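You operate a simulated robot arm through the tools that you are given. There is no shell and no other tool.

You run a simulated robot arm. Do the job below in one go: nothing can be reset, and whatever is moved stays where it is left.

Task
Bleed the fuel filter until no bubble shows in the sight tube.
Fine: key stays in its holder. Lid wide open, bleed screw open while you pump, shut after; shut the lid.
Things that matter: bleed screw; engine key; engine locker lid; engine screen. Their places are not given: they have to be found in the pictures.

The check looks at the end state, three seconds after you hand in, the way a careful person would. Anything else that was tipped, shoved, dropped, spilled or broken makes it a failure. Lids that push on must go on centred and level and be pressed home; caps that screw on are set level and turned clockwise until they are tight.

Robot
A 5-joint arm with a two-finger parallel gripper, fixed in place. Base frame: the origin is at the foot of the arm, x ahead of it, y to its left, z up; the work surface is at about z = 0.622. Readings come in m, rad, newtons and seconds.
It reaches about 1.134 m from its shoulder. Its first joint turns from -2.601 to 2.601 rad. Payload 1.57 kg.
Tool frame: the origin (TCP) lies between the finger pads and is the grasp point; the fingertips stand 0.03 m ahead of it; z points along the fingers, y is the line along which they close. The gripper opens to 0.11 m. The fingers are 0.024 m wide and 0.012 m thick; the gripper's body (0.048 by 0.112 m) begins 0.078 m behind the TCP.
Orientation is told as [roll, pitch, yaw] about the base's x, y, z axes, in that order, counted from this pose: with the fingers straight down and closing along the base's y, the tool's x points along the base's -x, its y along +y and its z along -z.

Tools
- The arm moves only by the tool drive_tool. Its argument "plan" is a list of rows, each a list of 7 numbers: the shift along the tool's x, y, z in m, then the turn, a rotation vector about the tool's x, y, z in degrees, then the closure, from 0 (fully open) to 1 (shut). In form: [[x, y, z, rx, ry, rz, jaw], ...]. A call has 1 to 20 rows; each row shifts and turns the commanded pose from where the row before left it, along the tool's axes as they then stand. Rows are played at 5 a second. More than 0.05 m and 0.15 rad between two rows, or a gripper value outside its range, and nothing of the call is played. Where a pose cannot be reached the arm comes as near as it can. A force on the tool above 70 N (or 10 N above the force at the start of the call, whichever is more), or a blocked arm, ends the call early, and 0.2 s more pass. The fingers move at their own pace (about 0.072 m/s each) and stop on an object; they squeeze with about 21 N. The grip force told is the motor's: it shows also when the fingers shut on nothing. Time passes only in rows, and 0.2 s behind the last, so rows that do not move let the fingers close. It gives the time, the measured TCP pose, the force on the tool (base axes), the opening and the grip force at its end, in the units of the frame above (readings bear some noise), with the torque about the TCP (base axes, N m) and any sound that the robot's microphone picked up.
- Cameras (640 x 400 px; columns grow to the right, rows downward): "scene" is fixed at [0.4, 0.4978, 1.3345]; the picture's right is [0.50, 0.86, 0.00], its down [0.72, -0.42, -0.55] and it looks along [-0.47, 0.28, -0.83] (base axes); focal length 214 px, centre (320, 200). "wrist" rides on the gripper at [0.07, 0.016, -0.141] in the tool frame; the picture's right is [-0.23, 0.97, 0.00], its down [-0.86, -0.20, -0.48] and it looks along [-0.47, -0.11, 0.88] (tool axes); focal length 222 px, centre (320, 200).
- get_image(camera): a new picture of that camera. No time passes.
- move_column(by): slides the trunk up (or, below 0, down) by that many m; the arm rides with it, the base frame stays. It gives what a move gives, with no picture.
- probe_pixels(camera, pixels): for up to 12 pixels [column, row] of the newest picture of that camera ("zoom" is the newest enlarged one), the place [x, y, z] in the base frame of the surface seen there, good to about 0.002 m. No time passes.
- inspect(camera, box): a new picture of the part [left, top, right, bottom] of that camera's present view, enlarged. No time passes.
- hand_in(): hands the job in; it is judged then, once.

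Unless the task says otherwise, let go and move clear before handing in.

The tools are called after "Emit:" as a command line: name --pt "numbers of a row" for each row, then --argument value for the rest, lists and objects as JSON in quotes. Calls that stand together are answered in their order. drive_tool: Moves the arm, as the interface text tells. Its arguments: {"type":"object","properties":{"plan":{"type":"array","items":{"type":"array","items":{"type":"number"}}}},"required":["plan"]} The other tools are called the same way: move_column (by) slides the trunk up or down; get_image (camera) takes a picture; probe_pixels (camera, pixels) gives the place of the surface under pixels of a picture; inspect (camera, box) takes an enlarged picture of a part of a camera's view; hand_in () hands the job in.

At the start:

```text
time: 0.0
ee_pos: [0.0788, 0.6464, 1.1395]
tcp_rot: [0.002, 0.0, 0.0]
contact_force: [-0.1, 0.5, 0.6]
wrist_torque: [0.01, -0.03, -0.03]
finger_gap: 0.1101
grip_force: 0.0
trunk travel left (down, up): [-0.873, 0.097]
```

scene: 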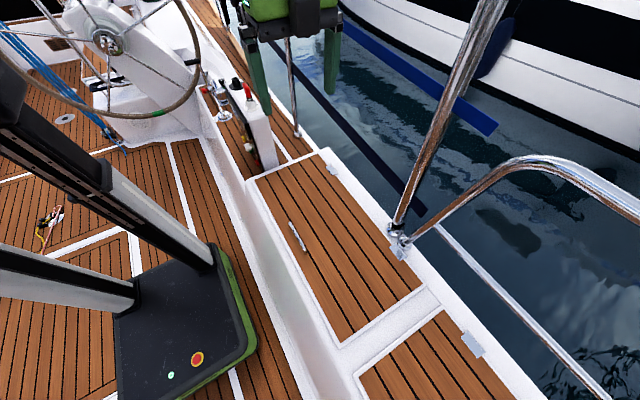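
wrist: 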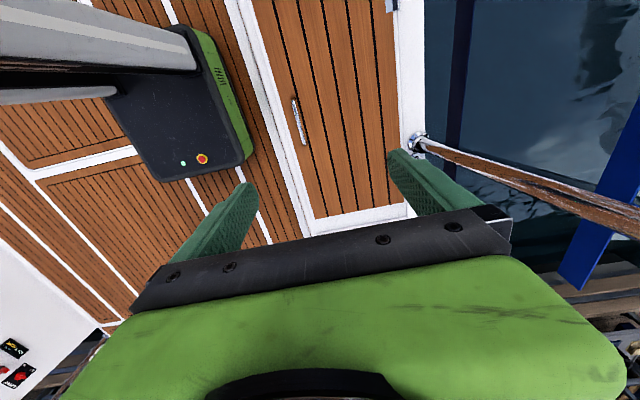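

The scene picture shows a teak locker lid with a bar handle near (297,237) and hinge plates near (332,168) and (400,250). I'll enlarge and probe these.

Emit:
inspect --camera "scene" --box '[230, 140, 450, 360]'

Emit:
probe_pixels --camera "scene" --pixels '[[297, 237], [290, 224], [305, 250], [333, 168], [400, 250], [250, 182], [322, 152], [340, 342], [425, 288], [330, 240], [470, 343], [275, 250]]'

Emit:
inspect --camera "scene" --box '[180, 60, 300, 180]'

```text
1.82 times, centred on (340, 250) of scene
```

zoom: 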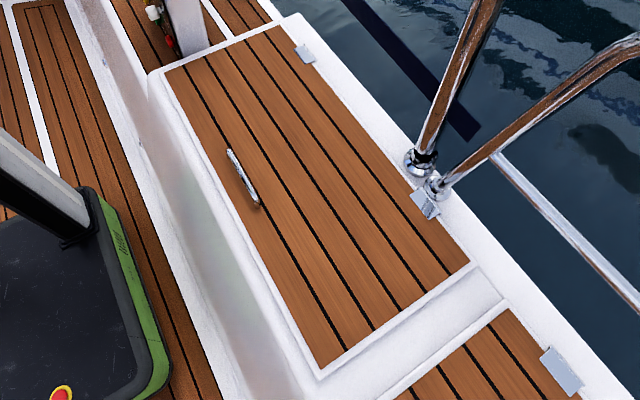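

```text
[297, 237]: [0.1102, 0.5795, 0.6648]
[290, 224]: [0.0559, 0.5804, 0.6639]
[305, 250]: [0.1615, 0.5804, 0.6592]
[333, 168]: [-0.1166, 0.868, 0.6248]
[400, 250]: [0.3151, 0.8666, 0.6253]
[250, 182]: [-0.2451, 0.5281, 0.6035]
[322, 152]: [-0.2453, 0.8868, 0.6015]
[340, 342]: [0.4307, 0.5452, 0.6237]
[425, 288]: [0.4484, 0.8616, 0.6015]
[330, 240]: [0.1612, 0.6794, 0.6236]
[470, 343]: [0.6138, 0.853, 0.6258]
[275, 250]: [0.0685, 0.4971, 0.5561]
```

```text
3.33 times, centred on (240, 120) of scene
```

zoom: 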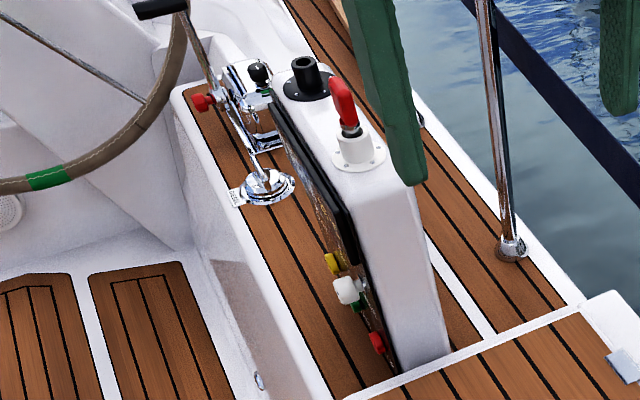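

The lid spans x about -0.24 to 0.43, y 0.54 to 0.86, with a raised bar handle at y=0.58, z=0.664 and hinges at y=0.868. Next I look closer at the console and the other small items near (50,225) and in the wrist view near (15,360).

Emit:
inspect --camera "scene" --box '[205, 110, 285, 180]'

Emit:
inspect --camera "scene" --box '[20, 190, 100, 270]'

Emit:
inspect --camera "wrist" --box '[0, 300, 120, 400]'

Emit:
inspect --camera "scene" --box '[180, 60, 280, 130]'

Emit:
inspect --camera "scene" --box '[40, 0, 200, 160]'

```text
5.71 times, centred on (245, 145) of scene
```

zoom: 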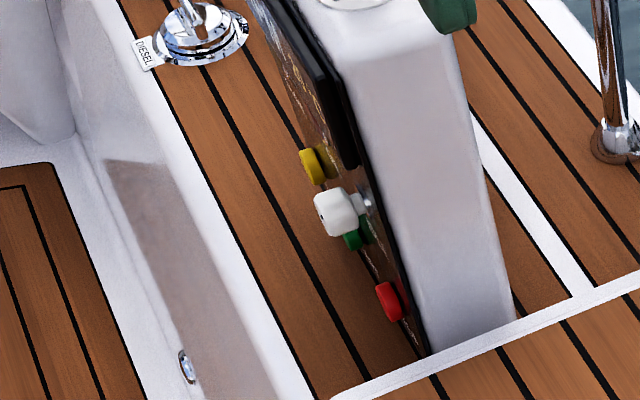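

```text
5.00 times, centred on (60, 230) of scene
```

zoom: 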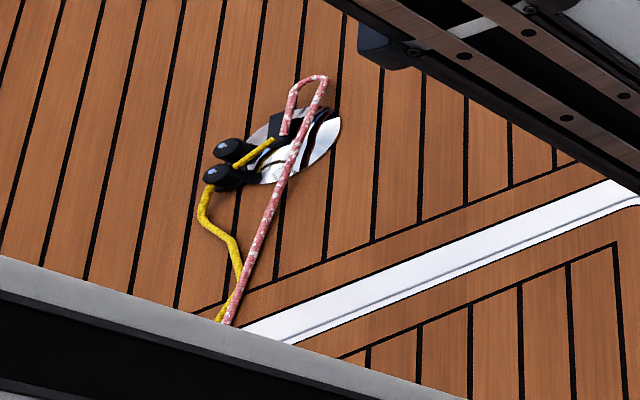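

```text
4.00 times, centred on (60, 350) of wrist
```

zoom: 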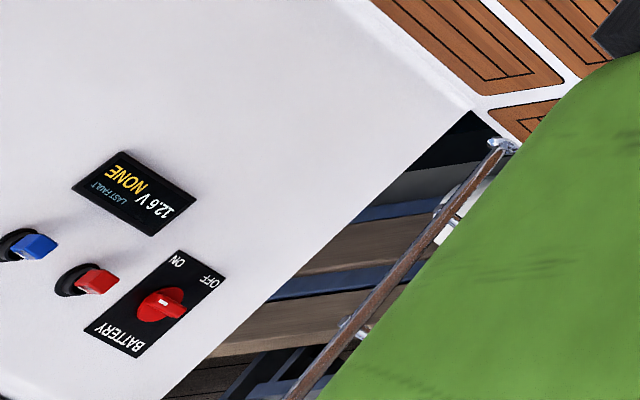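

```text
5.71 times, centred on (230, 95) of scene
```

zoom: 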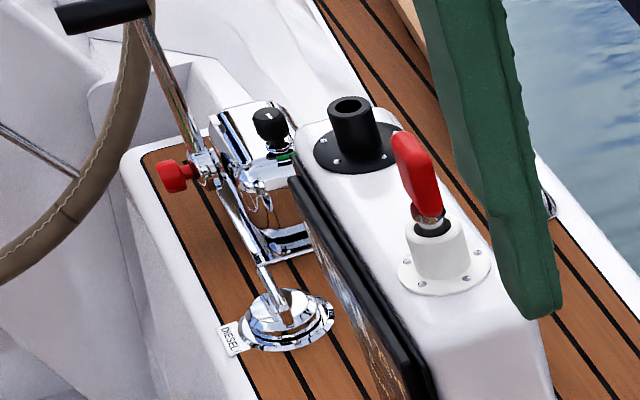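

```text
2.50 times, centred on (120, 80) of scene
```

zoom: 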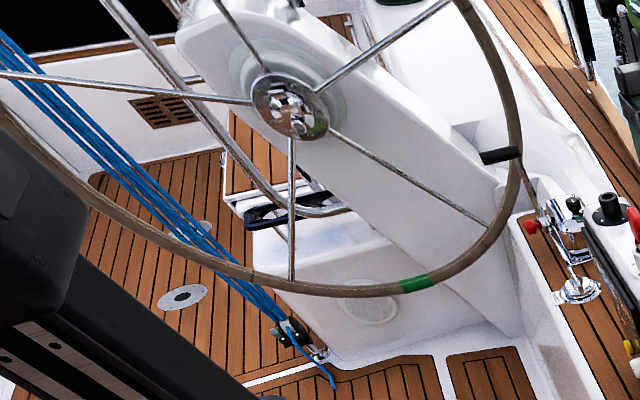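

The console has a red-handled key in a white holder and a black panel with yellow, white, green and red knobs facing the cockpit. The panel face isn't legible from here, so I probe its position to plan a look with the wrist camera.

Emit:
get_image --camera "scene"

Emit:
probe_pixels --camera "scene" --pixels '[[245, 139], [247, 147], [248, 150], [254, 162], [236, 84], [249, 92], [245, 105], [256, 104], [222, 115], [260, 165], [240, 118], [228, 100]]'

Emit:
get_image --camera "wrist"

Emit:
probe_pixels --camera "wrist" --pixels '[[15, 350], [22, 374], [298, 120], [293, 98], [303, 142], [415, 140], [420, 150], [205, 160], [330, 222], [392, 5], [245, 200], [400, 170]]'

```text
taken
```

scene: 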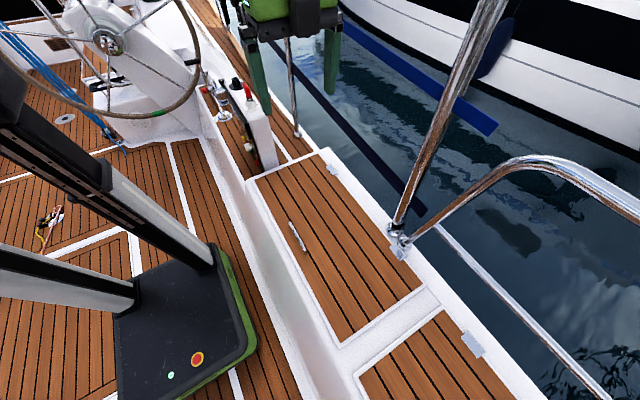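

```text
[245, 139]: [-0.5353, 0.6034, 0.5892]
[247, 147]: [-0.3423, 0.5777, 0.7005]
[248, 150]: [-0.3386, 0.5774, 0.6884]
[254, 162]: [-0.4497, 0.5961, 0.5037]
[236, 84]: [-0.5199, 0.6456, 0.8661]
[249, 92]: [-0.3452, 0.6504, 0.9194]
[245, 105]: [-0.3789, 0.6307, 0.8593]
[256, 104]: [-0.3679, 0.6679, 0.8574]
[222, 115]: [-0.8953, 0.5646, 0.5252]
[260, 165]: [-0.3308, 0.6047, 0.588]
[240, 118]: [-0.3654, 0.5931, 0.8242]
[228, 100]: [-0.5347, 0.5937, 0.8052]
```

```text
taken
```

wrist: 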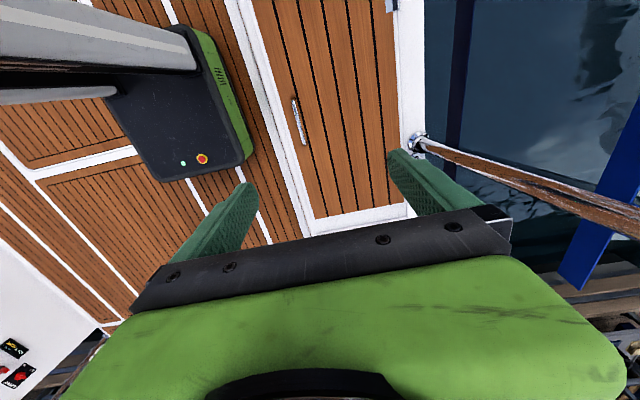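

```text
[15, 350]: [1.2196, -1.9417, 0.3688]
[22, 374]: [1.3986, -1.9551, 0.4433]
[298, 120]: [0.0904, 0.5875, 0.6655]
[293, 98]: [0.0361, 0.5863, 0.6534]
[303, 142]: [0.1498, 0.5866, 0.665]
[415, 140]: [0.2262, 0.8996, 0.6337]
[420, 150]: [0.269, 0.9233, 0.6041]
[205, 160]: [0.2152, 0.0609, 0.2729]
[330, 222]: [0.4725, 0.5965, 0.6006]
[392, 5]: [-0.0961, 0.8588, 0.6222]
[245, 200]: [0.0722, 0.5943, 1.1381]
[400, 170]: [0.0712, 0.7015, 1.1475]
```

The panel's face lies at about y=0.59, x -0.54..-0.35, z 0.6-0.82, and it faces the robot. I'll bring the gripper back a bit and spin it so the wrist camera looks outward at the panel.

Emit:
drive_tool --pt "0.031 -0.0275 0 0 0 0 0" --pt "0.031 -0.0275 0 0 0 0 0" --pt "0.031 -0.0275 0 0 0 0 0" --pt "0.031 -0.0275 0 0 0 0 0" --pt "0.031 -0.0275 0 0 0 0 0" --pt "0.031 -0.0275 0 0 0 0 0" --pt "0.031 -0.0275 0 0 0 0 0" --pt "0 0 0 0 0 -8.4 0" --pt "0 0 0 0 0 -8.4 0" --pt "0 0 0 0 0 -8.4 0" --pt "0 0 0 0 0 -8.4 0" --pt "0 0 0 0 0 -8.4 0" --pt "0 0 0 0 0 -8.4 0" --pt "0 0 0 0 0 -8.4 0" --pt "0 0 0 0 0 -8.4 0" --pt "0 0 0 0 0 -8.4 0" --pt "0 0 0 0 0 -8.4 0" --pt "0 0 0 0 0 -8.4 0" --pt "0 0 0 0 0 -8.4 0" --pt "0 0 0 0 0 -8.4 0"

Emit:
get_image --camera "wrist"

Emit:
get_image --camera "scene"

```text
time: 4.2
ee_pos: [-0.1491, 0.4846, 1.1396]
tcp_rot: [-0.001, 0.002, 1.909]
contact_force: [-1.0, -0.8, 1.0]
wrist_torque: [0.02, -0.01, -0.01]
finger_gap: 0.11
grip_force: 0.0
out of reach, approached as far as the arm can: row 6, 7
trunk travel left (down, up): [-0.873, 0.097]
```

```text
taken
```

wrist: 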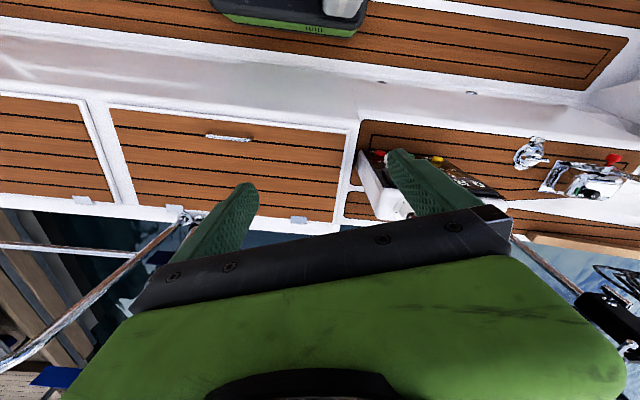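

```text
taken
```

scene: 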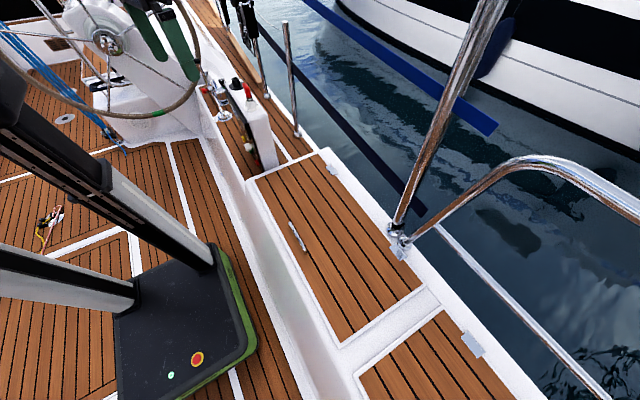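

The wrist view shows the panel at about (360-500,150-210), steeply foreshortened. I'll enlarge it.

Emit:
inspect --camera "wrist" --box '[345, 130, 465, 220]'

Emit:
inspect --camera "wrist" --box '[430, 130, 530, 220]'

```text
4.44 times, centred on (405, 175) of wrist
```

zoom: 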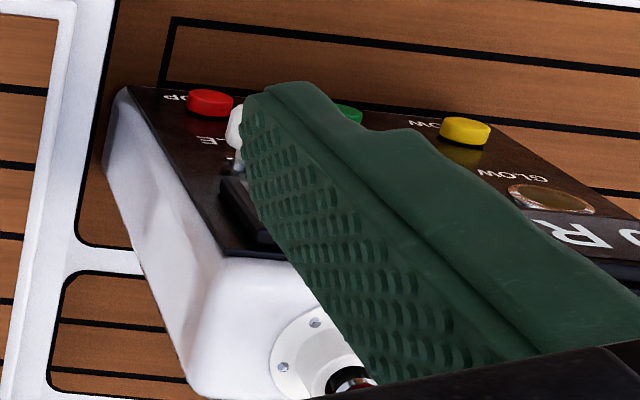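

```text
4.44 times, centred on (480, 175) of wrist
```

zoom: 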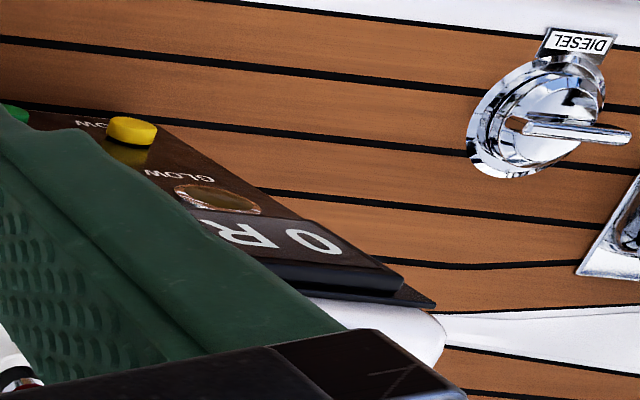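

The panel's display (reading something like "0 R…") is partly hidden by a finger. I'll lower the trunk so the camera looks at the panel less steeply.

Emit:
move_column --by -0.28

Emit:
get_image --camera "wrist"

Emit:
get_image --camera "scene"

```text
time: 7.0
ee_pos: [-0.1491, 0.4842, 0.8598]
tcp_rot: [0.002, 0.002, 1.907]
contact_force: [1.2, -0.8, 0.9]
wrist_torque: [0.03, 0.0, -0.01]
finger_gap: 0.11
grip_force: 0.1
trunk travel left (down, up): [-0.593, 0.377]
```

```text
taken
```

wrist: 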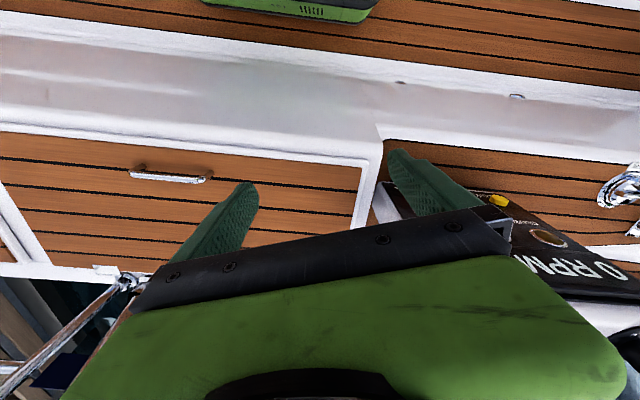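

```text
taken
```

scene: 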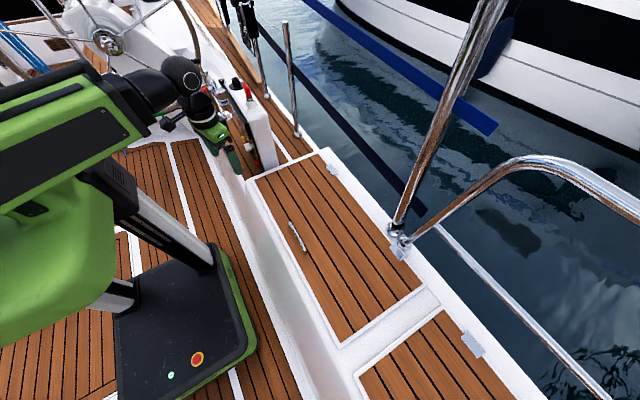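

The display shows "0 RPM…" but the gripper body hides the rest. I check the steering wheel's distance before shifting a little toward the console and spinning.

Emit:
probe_pixels --camera "scene" --pixels '[[190, 30], [186, 10], [193, 63], [180, 70], [207, 105], [215, 130], [235, 155], [222, 85]]'

Emit:
inspect --camera "scene" --box '[140, 30, 280, 180]'

```text
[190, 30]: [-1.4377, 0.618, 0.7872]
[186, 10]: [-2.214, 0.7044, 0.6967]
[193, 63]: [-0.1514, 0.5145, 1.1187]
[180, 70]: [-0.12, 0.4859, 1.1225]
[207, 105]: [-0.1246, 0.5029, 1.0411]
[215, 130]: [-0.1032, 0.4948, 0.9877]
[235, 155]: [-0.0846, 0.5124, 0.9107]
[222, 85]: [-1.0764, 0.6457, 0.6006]
```

```text
2.67 times, centred on (210, 105) of scene
```

zoom: 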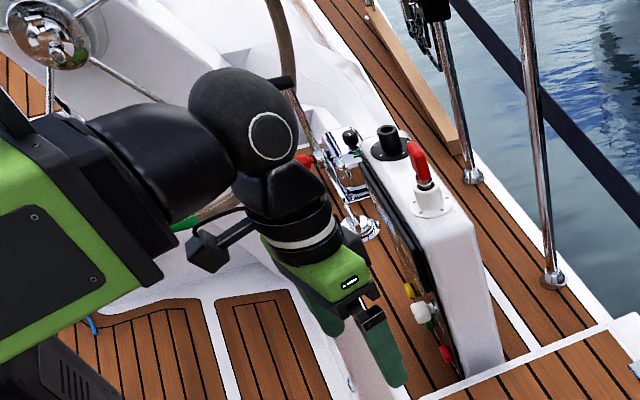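

The wheel is well clear (x < -1). I shift 0.1 m toward the console and spin back to about 35° yaw so the panel falls in the clear upper part of the picture.

Emit:
drive_tool --pt "-0.0017 0.035 0 0 0 0 0" --pt "-0.0017 0.035 0 0 0 0 0" --pt "-0.0017 0.035 0 0 0 0 0" --pt "0 0 0 0 0 8.2 0" --pt "0 0 0 0 0 8.2 0" --pt "0 0 0 0 0 8.2 0" --pt "0 0 0 0 0 8.2 0" --pt "0 0 0 0 0 8.2 0" --pt "0 0 0 0 0 8.2 0" --pt "0 0 0 0 0 8.2 0" --pt "0 0 0 0 0 8.2 0" --pt "0 0 0 0 0 8.2 0"

Emit:
get_image --camera "wrist"

```text
time: 9.6
ee_pos: [-0.2358, 0.4631, 0.8601]
tcp_rot: [-0.002, 0.001, 0.585]
contact_force: [-0.3, -0.2, -0.5]
wrist_torque: [0.03, 0.02, 0.01]
finger_gap: 0.11
grip_force: 0.0
trunk travel left (down, up): [-0.593, 0.377]
```

```text
taken
```

wrist: 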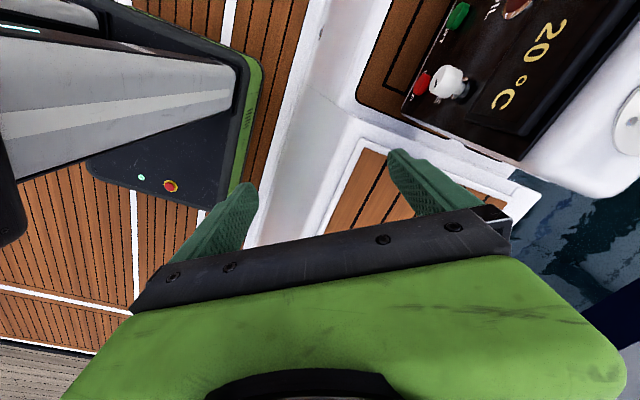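

The panel reads "20°C" and "0 RPM", so the engine is cold and stopped. I'll enlarge it for anything else.

Emit:
inspect --camera "wrist" --box '[380, 0, 640, 165]'

```text
2.42 times, centred on (510, 82) of wrist
```

zoom: 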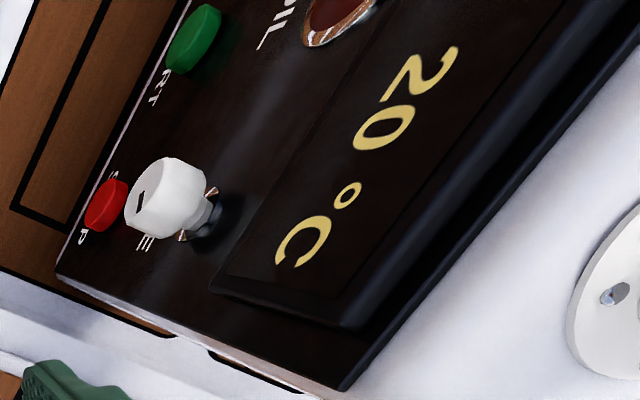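

Nothing else is needed there: engine off, key stays. Now I bring the gripper above the lid handle at about (0.10, 0.583), jaws closing across the bar.

Emit:
drive_tool --pt "0 0 0 0 0 8.1 0" --pt "0 0 0 0 0 8.1 0" --pt "0 0 0 0 0 8.1 0" --pt "0 0 0 0 0 8.1 0" --pt "0 0 0 0 0 8.1 0" --pt "-0.0399 0.02 0 0 0 0 0" --pt "-0.0399 0.02 0 0 0 0 0" --pt "-0.0399 0.02 0 0 0 0 0" --pt "-0.0399 0.02 0 0 0 0 0" --pt "-0.0399 0.02 0 0 0 0 0" --pt "-0.0399 0.02 0 0 0 0 0" --pt "-0.0399 0.02 0 0 0 0 0" --pt "-0.0399 0.02 0 0 0 0 0"

Emit:
get_image --camera "wrist"

Emit:
inspect --camera "wrist" --box '[220, 40, 460, 220]'

Emit:
get_image --camera "scene"

```text
time: 12.4
ee_pos: [0.0816, 0.587, 0.8605]
tcp_rot: [-0.003, 0.0, -0.088]
contact_force: [-0.2, -0.7, 0.4]
wrist_torque: [-0.03, -0.03, 0.02]
finger_gap: 0.11
grip_force: 0.1
trunk travel left (down, up): [-0.593, 0.377]
```

```text
taken
```

wrist: 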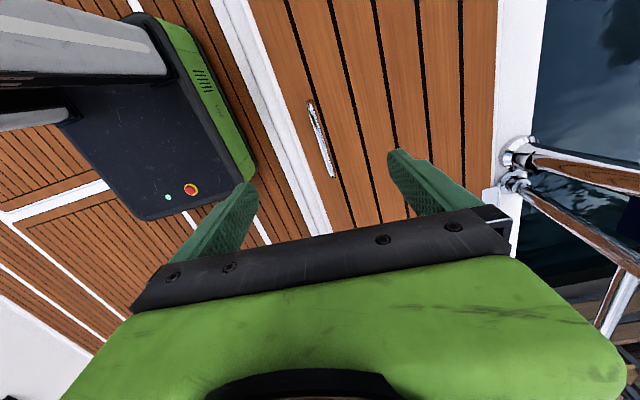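

```text
2.22 times, centred on (340, 130) of wrist
```

zoom: 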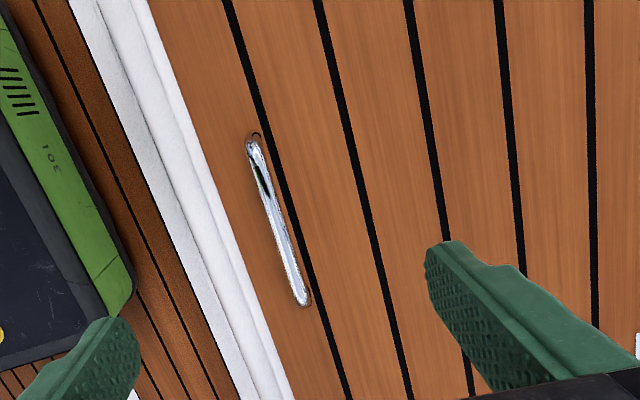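

```text
taken
```

scene: 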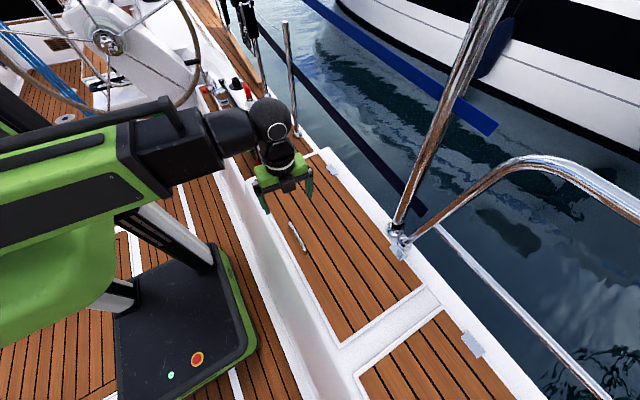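

The handle runs in the wrist view from about (311,103) to (332,175). I probe it precisely.

Emit:
probe_pixels --camera "wrist" --pixels '[[311, 105], [315, 118], [320, 135], [326, 155], [332, 173], [322, 145], [325, 143], [340, 140], [300, 140]]'

Emit:
inspect --camera "wrist" --box '[290, 85, 350, 195]'

Emit:
inspect --camera "scene" --box '[270, 205, 330, 265]'

```text
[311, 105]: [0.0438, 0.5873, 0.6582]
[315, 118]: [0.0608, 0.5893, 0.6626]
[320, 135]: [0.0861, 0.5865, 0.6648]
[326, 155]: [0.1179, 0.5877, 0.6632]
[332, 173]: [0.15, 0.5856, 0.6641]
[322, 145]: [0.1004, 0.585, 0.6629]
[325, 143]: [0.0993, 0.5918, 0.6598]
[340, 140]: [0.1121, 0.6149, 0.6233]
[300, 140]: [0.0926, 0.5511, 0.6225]
```

```text
3.64 times, centred on (320, 140) of wrist
```

zoom: 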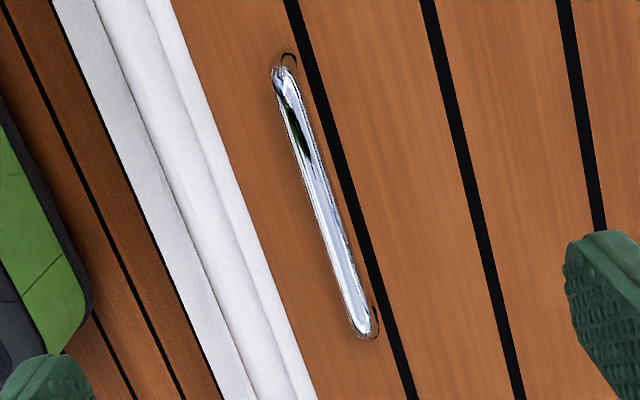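

```text
6.67 times, centred on (300, 235) of scene
```

zoom: 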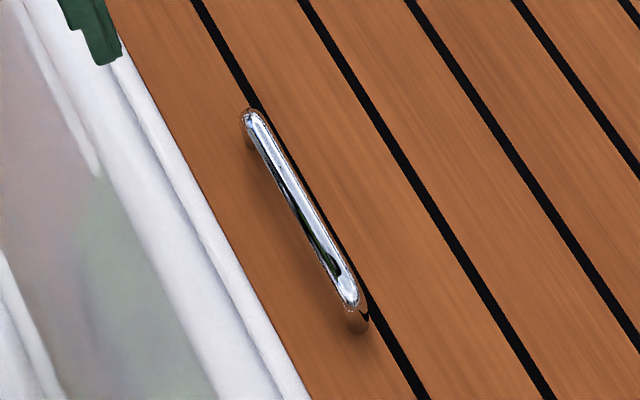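

The bar's axis is at y≈0.586, z≈0.658, centred at x≈0.099. I descend over it to TCP z 0.664 (fingertips 1 cm above the lid) and close.

Emit:
drive_tool --pt "-0.017 0 0.0 0 0 0 0" --pt "0 0 0.04 0 0 0 0" --pt "0 0 0.04 0 0 0 0" --pt "0 0 0.04 0 0 0 0" --pt "0 0 0.04 0 0 0 0" --pt "0 0 0.036 0 0 0 0.3" --pt "0 0 0 0 0 0 0.3"

Emit:
get_image --camera "wrist"

Emit:
inspect --camera "scene" --box '[220, 130, 360, 280]'

```text
time: 14.0
ee_pos: [0.0989, 0.5848, 0.8607]
tcp_rot: [-0.002, -0.002, -0.087]
contact_force: [-0.2, -0.1, -0.1]
wrist_torque: [-0.01, -0.02, -0.02]
finger_gap: 0.0769
grip_force: 0.1
out of reach, approached as far as the arm can: row 2, 3, 4, 5, 6
trunk travel left (down, up): [-0.593, 0.377]
```

```text
taken
```

wrist: 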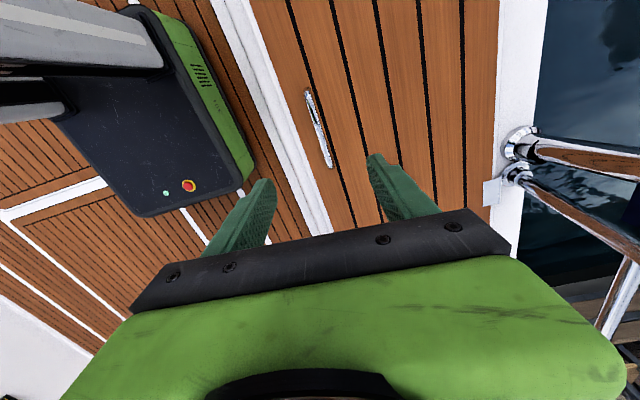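

```text
2.67 times, centred on (290, 205) of scene
```

zoom: 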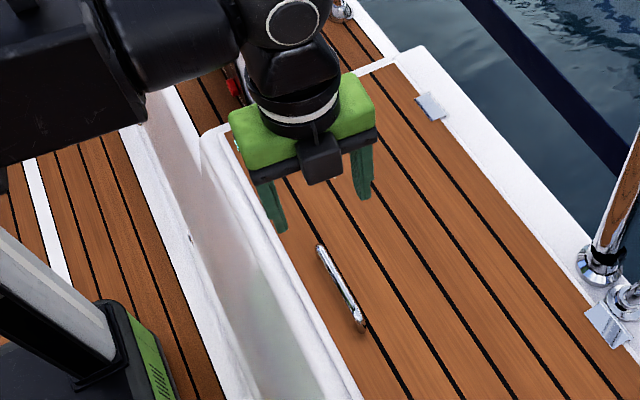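

The arm can't go lower at this trunk height (stayed at z 0.8607), so I use the trunk for height. First a partial drop.

Emit:
move_column --by -0.12

Emit:
drive_tool --pt "0 0 0 0 0 0 0.3"

Emit:
get_image --camera "wrist"

```text
time: 15.5
ee_pos: [0.0997, 0.5834, 0.74]
tcp_rot: [-0.001, 0.0, -0.089]
contact_force: [-1.2, -0.1, 1.2]
wrist_torque: [-0.02, -0.02, -0.01]
finger_gap: 0.0769
grip_force: 0.0
trunk travel left (down, up): [-0.473, 0.497]
```

```text
time: 15.9
ee_pos: [0.0982, 0.5836, 0.74]
tcp_rot: [-0.002, 0.0, -0.089]
contact_force: [0.2, -0.1, 0.2]
wrist_torque: [-0.02, 0.03, 0.01]
finger_gap: 0.0769
grip_force: 0.0
trunk travel left (down, up): [-0.473, 0.497]
```

```text
taken
```

wrist: 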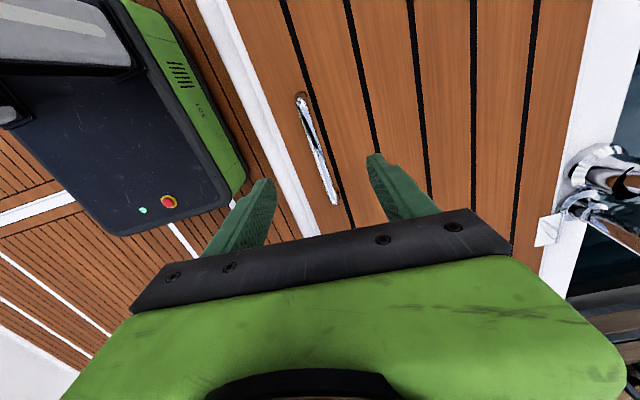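

The trunk drop worked. The bar lies between the fingers (y 0.586 vs TCP 0.584); I lower another 0.076 m.

Emit:
move_column --by -0.076

Emit:
get_image --camera "wrist"

Emit:
inspect --camera "scene" --box '[220, 150, 360, 300]'

```text
time: 17.1
ee_pos: [0.0987, 0.5847, 0.6636]
tcp_rot: [-0.002, 0.001, -0.089]
contact_force: [0.1, -0.1, -0.1]
wrist_torque: [-0.01, -0.01, 0.03]
finger_gap: 0.0772
grip_force: 0.0
trunk travel left (down, up): [-0.397, 0.573]
```

```text
taken
```

wrist: 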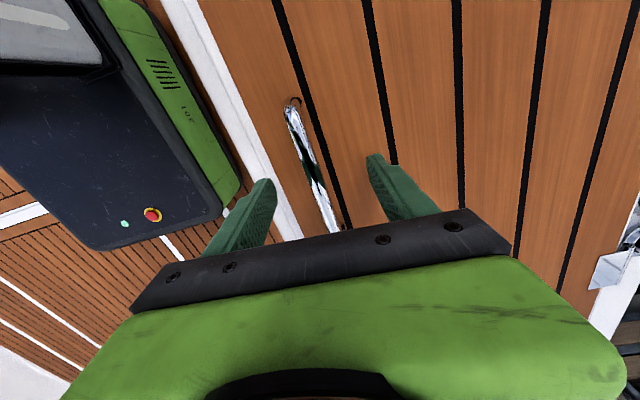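

```text
2.67 times, centred on (290, 225) of scene
```

zoom: 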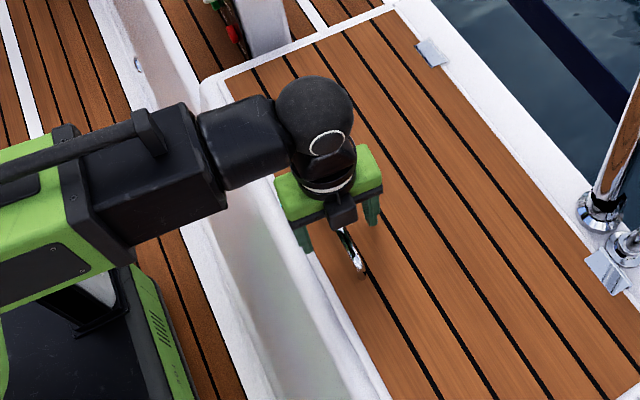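

The bar is between the pads; I close the jaws on it.

Emit:
drive_tool --pt "0 0.001 0 0 0 0 0.6" --pt "0 0 0 0 0 0 0.8" --pt "0 0 0 0 0 0 1" --pt "0 0 0 0 0 0 1" --pt "0 0 0 0 0 0 1" --pt "0 0 0 0 0 0 1"

Emit:
get_image --camera "wrist"

```text
time: 18.5
ee_pos: [0.0984, 0.5848, 0.665]
tcp_rot: [-0.002, -0.001, -0.089]
contact_force: [-1.5, -20.5, -0.9]
wrist_torque: [-0.16, 0.12, 0.76]
finger_gap: 0.0138
grip_force: 30.5
trunk travel left (down, up): [-0.397, 0.573]
```

```text
taken
```

wrist: 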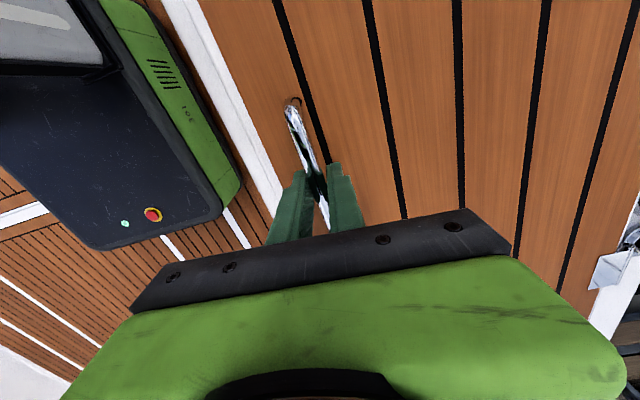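

The jaws hold the bar (gap 13.8 mm) with a small sideways preload. Since the hinges are outboard, the bar must pivot in the jaws while I follow the lid's arc with the tool kept upright; I begin with the first 15°.

Emit:
drive_tool --pt "0 -0.0015 0 0 0 0 1" --pt "0.0004 0.0044 -0.0243 0 0 0 1" --pt "0.0006 0.0065 -0.024 0 0 0 1" --pt "0.0007 0.0085 -0.0234 0 0 0 1"

Emit:
get_image --camera "scene"

Emit:
get_image --camera "wrist"

```text
time: 19.4
ee_pos: [0.0981, 0.5838, 0.6663]
tcp_rot: [-0.033, -0.004, -0.088]
contact_force: [-1.9, -51.4, 2.8]
wrist_torque: [-0.33, 0.2, 0.77]
finger_gap: 0.014
grip_force: 30.5
out of reach, approached as far as the arm can: row 2, 3, 4
trunk travel left (down, up): [-0.397, 0.573]
stopped in row 4: the force on the tool passed its limit at 72 N (the readings are from after the stop); the commanded pose is now the measured one
```

```text
taken
```

scene: 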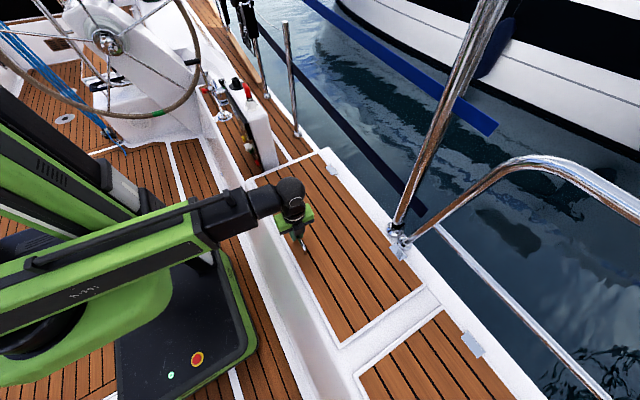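

```text
taken
```

wrist: 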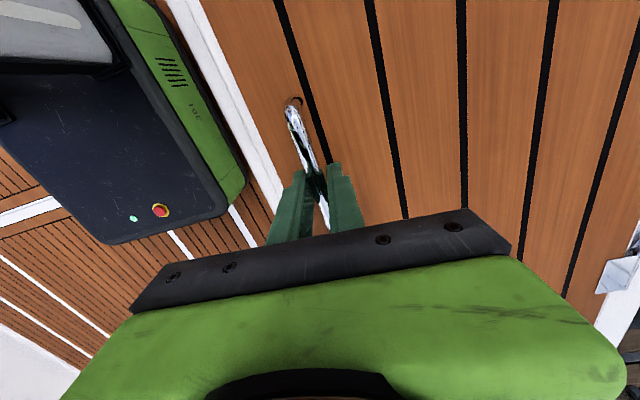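

The arm reported the upward moves as out of reach and strained sideways against the bar; the lid hasn't moved. I'll let go, lift off with the trunk and test which arm motions are available.

Emit:
drive_tool --pt "0 0 0 0 0 0 0.4" --pt "0 0 0 0 0 0 0.4" --pt "0 0 0 0 0 0 0.4"

Emit:
move_column --by 0.15

Emit:
drive_tool --pt "0 0 -0.02 0 0 0 0.4" --pt "0 0 -0.02 0 0 0 0.4"

```text
time: 20.2
ee_pos: [0.0987, 0.5914, 0.6636]
tcp_rot: [-0.02, -0.003, -0.088]
contact_force: [0.1, 0.3, 0.3]
wrist_torque: [0.03, 0.0, 0.03]
finger_gap: 0.0662
grip_force: 0.0
trunk travel left (down, up): [-0.397, 0.573]
```

```text
time: 22.0
ee_pos: [0.0977, 0.5923, 0.8143]
tcp_rot: [-0.021, -0.003, -0.089]
contact_force: [-0.1, -0.3, 0.9]
wrist_torque: [-0.02, -0.02, 0.0]
finger_gap: 0.0661
grip_force: 0.1
trunk travel left (down, up): [-0.547, 0.423]
```

```text
time: 22.6
ee_pos: [0.0981, 0.5911, 0.8134]
tcp_rot: [-0.021, -0.005, -0.09]
contact_force: [0.4, 0.6, -0.1]
wrist_torque: [0.0, -0.01, 0.0]
finger_gap: 0.066
grip_force: 0.1
out of reach, approached as far as the arm can: row 1, 2
trunk travel left (down, up): [-0.547, 0.423]
```

Upward is refused here too. I test moving outward, then tilting.

Emit:
drive_tool --pt "0 0.04 0 0 0 0 0.4" --pt "0 0.04 0 0 0 0 0.4" --pt "0 0.04 0 0 0 0 0.4"

Emit:
drive_tool --pt "0 0 -0.02 0 0 0 0.4" --pt "0 0 -0.02 0 0 0 0.4"

Emit:
drive_tool --pt "0 0 0 -8 0 0 0.4" --pt "0 0 0 -8 0 0 0.4"

Emit:
drive_tool --pt "0 0 -0.02 0 0 0 0.4" --pt "0 0 -0.02 0 0 0 0.4"

Emit:
get_image --camera "scene"

```text
time: 23.4
ee_pos: [0.1093, 0.7122, 0.8149]
tcp_rot: [-0.02, -0.004, -0.088]
contact_force: [-0.6, -0.7, -0.5]
wrist_torque: [0.04, -0.05, -0.04]
finger_gap: 0.0659
grip_force: 0.0
out of reach, approached as far as the arm can: row 3
trunk travel left (down, up): [-0.547, 0.423]
```

```text
time: 24.0
ee_pos: [0.109, 0.7115, 0.8135]
tcp_rot: [-0.021, -0.004, -0.089]
contact_force: [0.4, -0.1, 0.7]
wrist_torque: [0.04, 0.03, 0.0]
finger_gap: 0.066
grip_force: 0.1
out of reach, approached as far as the arm can: row 1, 2
trunk travel left (down, up): [-0.547, 0.423]
```

```text
time: 24.6
ee_pos: [0.1096, 0.7104, 0.8225]
tcp_rot: [0.261, -0.004, -0.088]
contact_force: [0.6, -0.4, 0.5]
wrist_torque: [0.0, -0.03, -0.03]
finger_gap: 0.0662
grip_force: 0.0
out of reach, approached as far as the arm can: row 2
trunk travel left (down, up): [-0.547, 0.423]
```

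```text
time: 25.2
ee_pos: [0.1085, 0.7062, 0.8208]
tcp_rot: [0.26, -0.003, -0.089]
contact_force: [0.1, 0.3, -0.6]
wrist_torque: [-0.01, 0.02, 0.03]
finger_gap: 0.0659
grip_force: 0.1
out of reach, approached as far as the arm can: row 1, 2
trunk travel left (down, up): [-0.547, 0.423]
```

```text
taken
```

scene: 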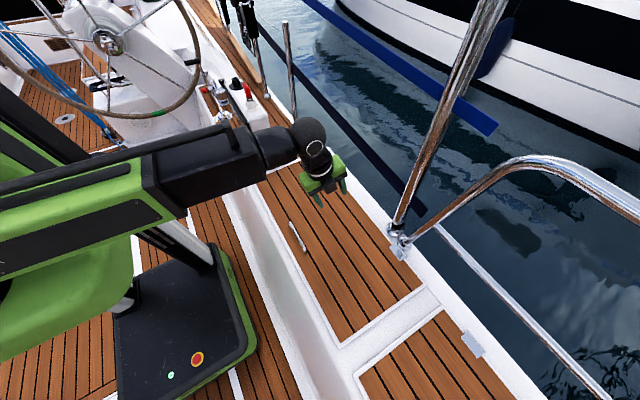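

So the arm is a telescoping boom with no height axis of its own: height comes from the trunk (plus tilt). I'll undo the tilt, return above the handle, and then open the lid by alternating small trunk lifts and outward moves.

Emit:
drive_tool --pt "0 0 0 7.4 0 0 0.4" --pt "0 0 0 7.4 0 0 0.4" --pt "-0.009 -0.04 0 0 0 0 0.4" --pt "0 -0.04 0 0 0 0 0.4" --pt "0 -0.041 0 0 0 0 0.4" --pt "0 0 0 0 0 0 0.4"

Emit:
get_image --camera "wrist"

Emit:
get_image --camera "scene"

Emit:
probe_pixels --camera "scene" --pixels '[[410, 190], [430, 140], [455, 80], [490, 10], [420, 235], [470, 195], [293, 235], [293, 110], [398, 240]]'

```text
time: 26.6
ee_pos: [0.1074, 0.5842, 0.8138]
tcp_rot: [0.0, -0.003, -0.087]
contact_force: [0.2, -0.1, 0.0]
wrist_torque: [0.01, 0.03, -0.01]
finger_gap: 0.0662
grip_force: 0.0
out of reach, approached as far as the arm can: row 1, 4
trunk travel left (down, up): [-0.547, 0.423]
```

```text
taken
```

wrist: 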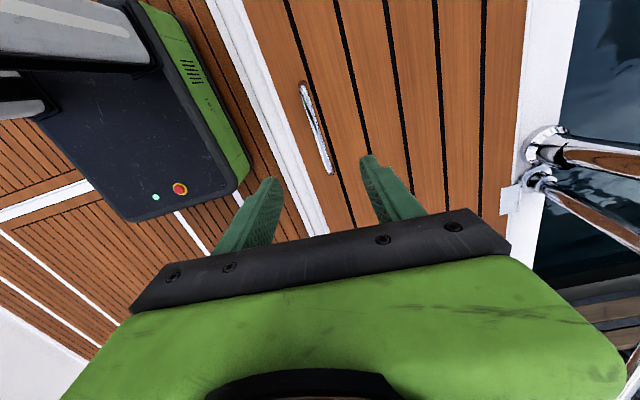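

```text
taken
```

scene: 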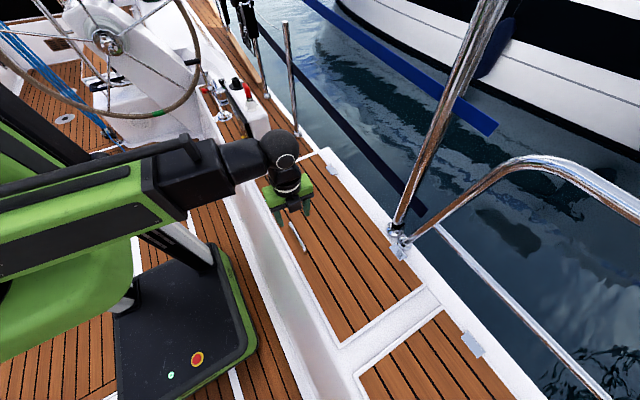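

```text
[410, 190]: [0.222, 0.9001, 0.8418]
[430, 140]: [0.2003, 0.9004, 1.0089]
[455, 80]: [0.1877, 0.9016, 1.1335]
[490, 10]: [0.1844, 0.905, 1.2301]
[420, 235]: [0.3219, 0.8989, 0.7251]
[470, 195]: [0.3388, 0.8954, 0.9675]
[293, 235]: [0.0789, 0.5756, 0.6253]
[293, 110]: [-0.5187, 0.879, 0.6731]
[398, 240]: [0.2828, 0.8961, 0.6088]
```

The pushpit tubes stand at y≈0.90, x≈0.19-0.22, so I grip the bar a bit further from them, at x≈0.08, squared to the bar.

Emit:
drive_tool --pt "0 0 0 0 0 -5.0 0.4" --pt "0.027 0.001 0 0 0 0 0.4" --pt "0 0 0 0 0 0 0.4"

Emit:
move_column --by -0.1505

Emit:
drive_tool --pt "0 0 0 0 0 0 0.6" --pt "0 0 0 0 0 0 0.8" --pt "0 0 0 0 0 0 1" --pt "0 0 0 0 0 0 1" --pt "0 0 0 0 0 0 1"

Emit:
get_image --camera "wrist"

```text
time: 27.4
ee_pos: [0.0802, 0.5857, 0.8139]
tcp_rot: [0.001, -0.003, -0.002]
contact_force: [0.7, 0.0, 0.0]
wrist_torque: [0.02, -0.01, -0.01]
finger_gap: 0.0662
grip_force: 0.0
trunk travel left (down, up): [-0.547, 0.423]
```

```text
time: 29.1
ee_pos: [0.0805, 0.5852, 0.6644]
tcp_rot: [-0.002, -0.003, -0.001]
contact_force: [-1.0, 0.0, -0.4]
wrist_torque: [0.0, 0.03, 0.02]
finger_gap: 0.0661
grip_force: 0.2
trunk travel left (down, up): [-0.397, 0.573]
```

```text
time: 30.3
ee_pos: [0.0806, 0.5827, 0.6654]
tcp_rot: [-0.003, -0.003, -0.001]
contact_force: [-0.5, -22.4, -1.0]
wrist_torque: [-0.18, 0.0, 0.16]
finger_gap: 0.0119
grip_force: 29.1
trunk travel left (down, up): [-0.397, 0.573]
```

```text
taken
```

wrist: 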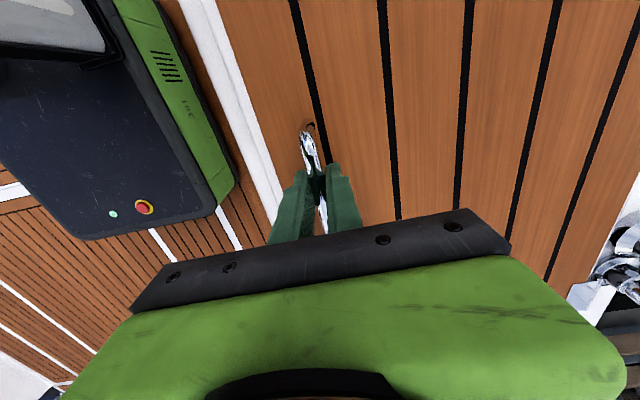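

Firm grip on the 12 mm bar. Commanded y is about 3 mm outboard already, which suits the arc; I lift the trunk 0.03 m.

Emit:
move_column --by 0.03

Emit:
get_image --camera "scene"

```text
time: 31.1
ee_pos: [0.0791, 0.5888, 0.6932]
tcp_rot: [0.004, -0.004, -0.001]
contact_force: [-0.8, 25.4, -4.1]
wrist_torque: [0.22, 0.07, 0.13]
finger_gap: 0.0117
grip_force: 29.1
trunk travel left (down, up): [-0.427, 0.543]
```

```text
taken
```

scene: 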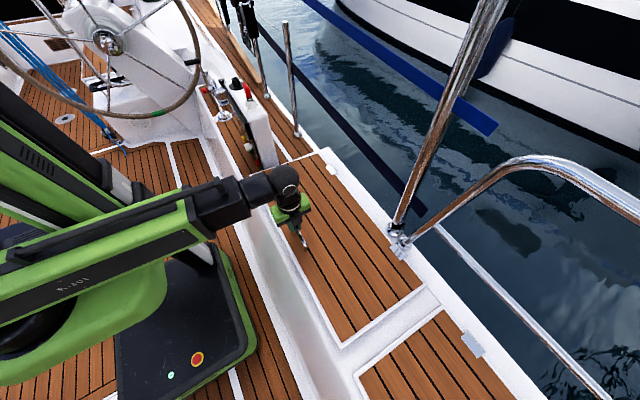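

The lid is lifting (z 0.693), and the bar pulls outward (+25 N), as expected on its arc. I continue alternating.

Emit:
drive_tool --pt "0 0.007 0 0 0 0 1"

Emit:
move_column --by 0.03

Emit:
drive_tool --pt "0 0.011 0 0 0 0 1"

Emit:
move_column --by 0.03

Emit:
get_image --camera "scene"

```text
time: 31.5
ee_pos: [0.0799, 0.5892, 0.6948]
tcp_rot: [-0.008, -0.002, -0.002]
contact_force: [2.3, -18.0, 0.7]
wrist_torque: [-0.2, 0.21, 0.16]
finger_gap: 0.0118
grip_force: 28.8
trunk travel left (down, up): [-0.427, 0.543]
```

```text
time: 32.2
ee_pos: [0.0803, 0.5985, 0.7216]
tcp_rot: [0.003, -0.004, -0.001]
contact_force: [2.3, 34.9, -10.5]
wrist_torque: [0.26, -0.08, 0.11]
finger_gap: 0.0118
grip_force: 29.2
trunk travel left (down, up): [-0.457, 0.513]
```

```text
time: 32.6
ee_pos: [0.0788, 0.5998, 0.7251]
tcp_rot: [-0.011, -0.004, -0.001]
contact_force: [4.5, -30.2, 6.2]
wrist_torque: [-0.32, 0.1, 0.17]
finger_gap: 0.0118
grip_force: 28.8
trunk travel left (down, up): [-0.457, 0.513]
```

```text
time: 33.4
ee_pos: [0.0802, 0.6095, 0.7521]
tcp_rot: [0.004, -0.004, -0.003]
contact_force: [3.7, 35.9, -15.1]
wrist_torque: [0.22, -0.19, 0.11]
finger_gap: 0.0117
grip_force: 29.4
trunk travel left (down, up): [-0.487, 0.483]
```

```text
taken
```

scene: 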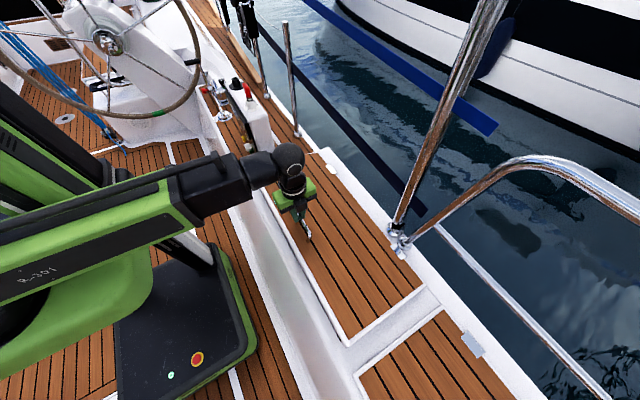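

Going well (bar at y 0.61, z 0.75). I continue with finer steps.

Emit:
drive_tool --pt "0 0.009 0 0 0 0 1"

Emit:
move_column --by 0.02

Emit:
drive_tool --pt "0 0.011 0 0 0 0 1"

Emit:
move_column --by 0.02

Emit:
drive_tool --pt "0 0.013 0 0 0 0 1"

Emit:
move_column --by 0.02

Emit:
get_image --camera "scene"

```text
time: 33.8
ee_pos: [0.0799, 0.6105, 0.7531]
tcp_rot: [-0.006, -0.003, -0.001]
contact_force: [5.0, -8.8, -1.1]
wrist_torque: [-0.21, -0.02, 0.17]
finger_gap: 0.0117
grip_force: 29.4
trunk travel left (down, up): [-0.487, 0.483]
```

```text
time: 34.4
ee_pos: [0.0799, 0.6186, 0.7705]
tcp_rot: [0.005, -0.002, -0.002]
contact_force: [4.5, 41.7, -22.2]
wrist_torque: [0.23, 0.03, 0.16]
finger_gap: 0.0118
grip_force: 29.5
trunk travel left (down, up): [-0.507, 0.463]
```

```text
time: 34.8
ee_pos: [0.0801, 0.62, 0.7744]
tcp_rot: [-0.006, -0.002, 0.0]
contact_force: [4.2, -9.7, 0.4]
wrist_torque: [-0.21, 0.16, 0.15]
finger_gap: 0.012
grip_force: 29.0
trunk travel left (down, up): [-0.507, 0.463]
```

```text
time: 35.5
ee_pos: [0.0794, 0.6291, 0.7909]
tcp_rot: [0.005, 0.0, -0.001]
contact_force: [2.2, 43.5, -27.9]
wrist_torque: [0.26, 0.11, 0.14]
finger_gap: 0.0118
grip_force: 28.7
trunk travel left (down, up): [-0.527, 0.443]
```

```text
time: 35.9
ee_pos: [0.0807, 0.6328, 0.7948]
tcp_rot: [-0.007, -0.002, -0.001]
contact_force: [3.9, -13.6, 3.9]
wrist_torque: [-0.29, 0.37, 0.15]
finger_gap: 0.0117
grip_force: 29.4
trunk travel left (down, up): [-0.527, 0.443]
```

```text
time: 36.6
ee_pos: [0.0801, 0.6424, 0.8113]
tcp_rot: [0.004, -0.002, -0.002]
contact_force: [2.4, 37.4, -28.1]
wrist_torque: [0.32, 0.06, 0.11]
finger_gap: 0.0116
grip_force: 28.9
trunk travel left (down, up): [-0.547, 0.423]
```

```text
taken
```

scene: 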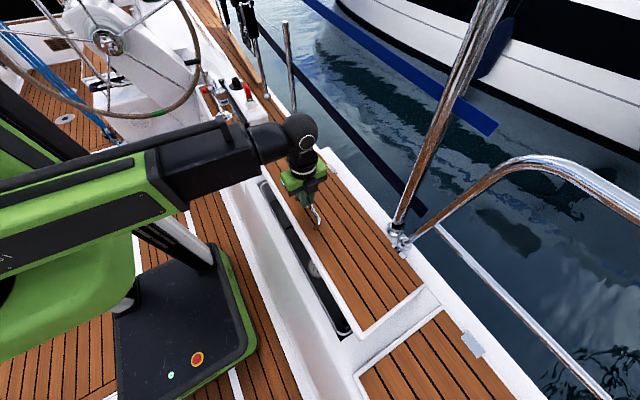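

The locker is opening and its inside is starting to show near (315,265). I continue up the arc.

Emit:
drive_tool --pt "0 0.014 0 0 0 0 1"

Emit:
move_column --by 0.015

Emit:
drive_tool --pt "0 0.014 0 0 0 0 1"

Emit:
move_column --by 0.015

Emit:
drive_tool --pt "0 0.016 0 0 0 0 1"

Emit:
move_column --by 0.015

Emit:
get_image --camera "scene"

```text
time: 37.0
ee_pos: [0.08, 0.6454, 0.8159]
tcp_rot: [-0.007, -0.003, -0.001]
contact_force: [1.6, -20.1, 10.5]
wrist_torque: [-0.41, 0.31, 0.14]
finger_gap: 0.0118
grip_force: 28.8
trunk travel left (down, up): [-0.547, 0.423]
```

```text
time: 37.6
ee_pos: [0.0799, 0.6545, 0.8265]
tcp_rot: [0.001, -0.003, -0.003]
contact_force: [0.6, 23.8, -20.3]
wrist_torque: [0.24, -0.1, 0.12]
finger_gap: 0.0118
grip_force: 29.7
trunk travel left (down, up): [-0.562, 0.408]
```

```text
time: 38.0
ee_pos: [0.0794, 0.6592, 0.8318]
tcp_rot: [-0.007, -0.003, -0.003]
contact_force: [1.2, -28.2, 20.5]
wrist_torque: [-0.52, 0.24, 0.13]
finger_gap: 0.0118
grip_force: 28.9
trunk travel left (down, up): [-0.562, 0.408]
```

```text
time: 38.6
ee_pos: [0.0797, 0.6683, 0.8416]
tcp_rot: [0.002, -0.001, -0.003]
contact_force: [-0.5, 19.1, -19.7]
wrist_torque: [0.26, -0.08, 0.13]
finger_gap: 0.0119
grip_force: 29.0
trunk travel left (down, up): [-0.577, 0.393]
```

```text
time: 39.0
ee_pos: [0.0794, 0.6749, 0.8475]
tcp_rot: [-0.007, -0.003, -0.002]
contact_force: [-0.9, -31.5, 27.3]
wrist_torque: [-0.52, 0.15, 0.15]
finger_gap: 0.0117
grip_force: 29.3
trunk travel left (down, up): [-0.577, 0.393]
```

```text
time: 39.7
ee_pos: [0.0801, 0.6842, 0.8567]
tcp_rot: [0.002, -0.004, 0.0]
contact_force: [-1.9, 18.4, -21.1]
wrist_torque: [0.24, -0.25, 0.16]
finger_gap: 0.0117
grip_force: 29.6
trunk travel left (down, up): [-0.592, 0.378]
```

```text
taken
```

scene: 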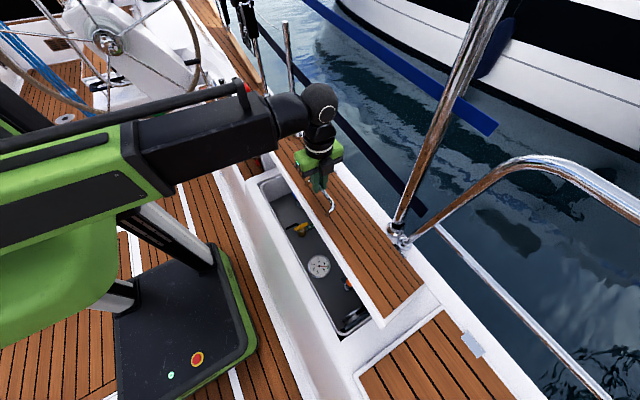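

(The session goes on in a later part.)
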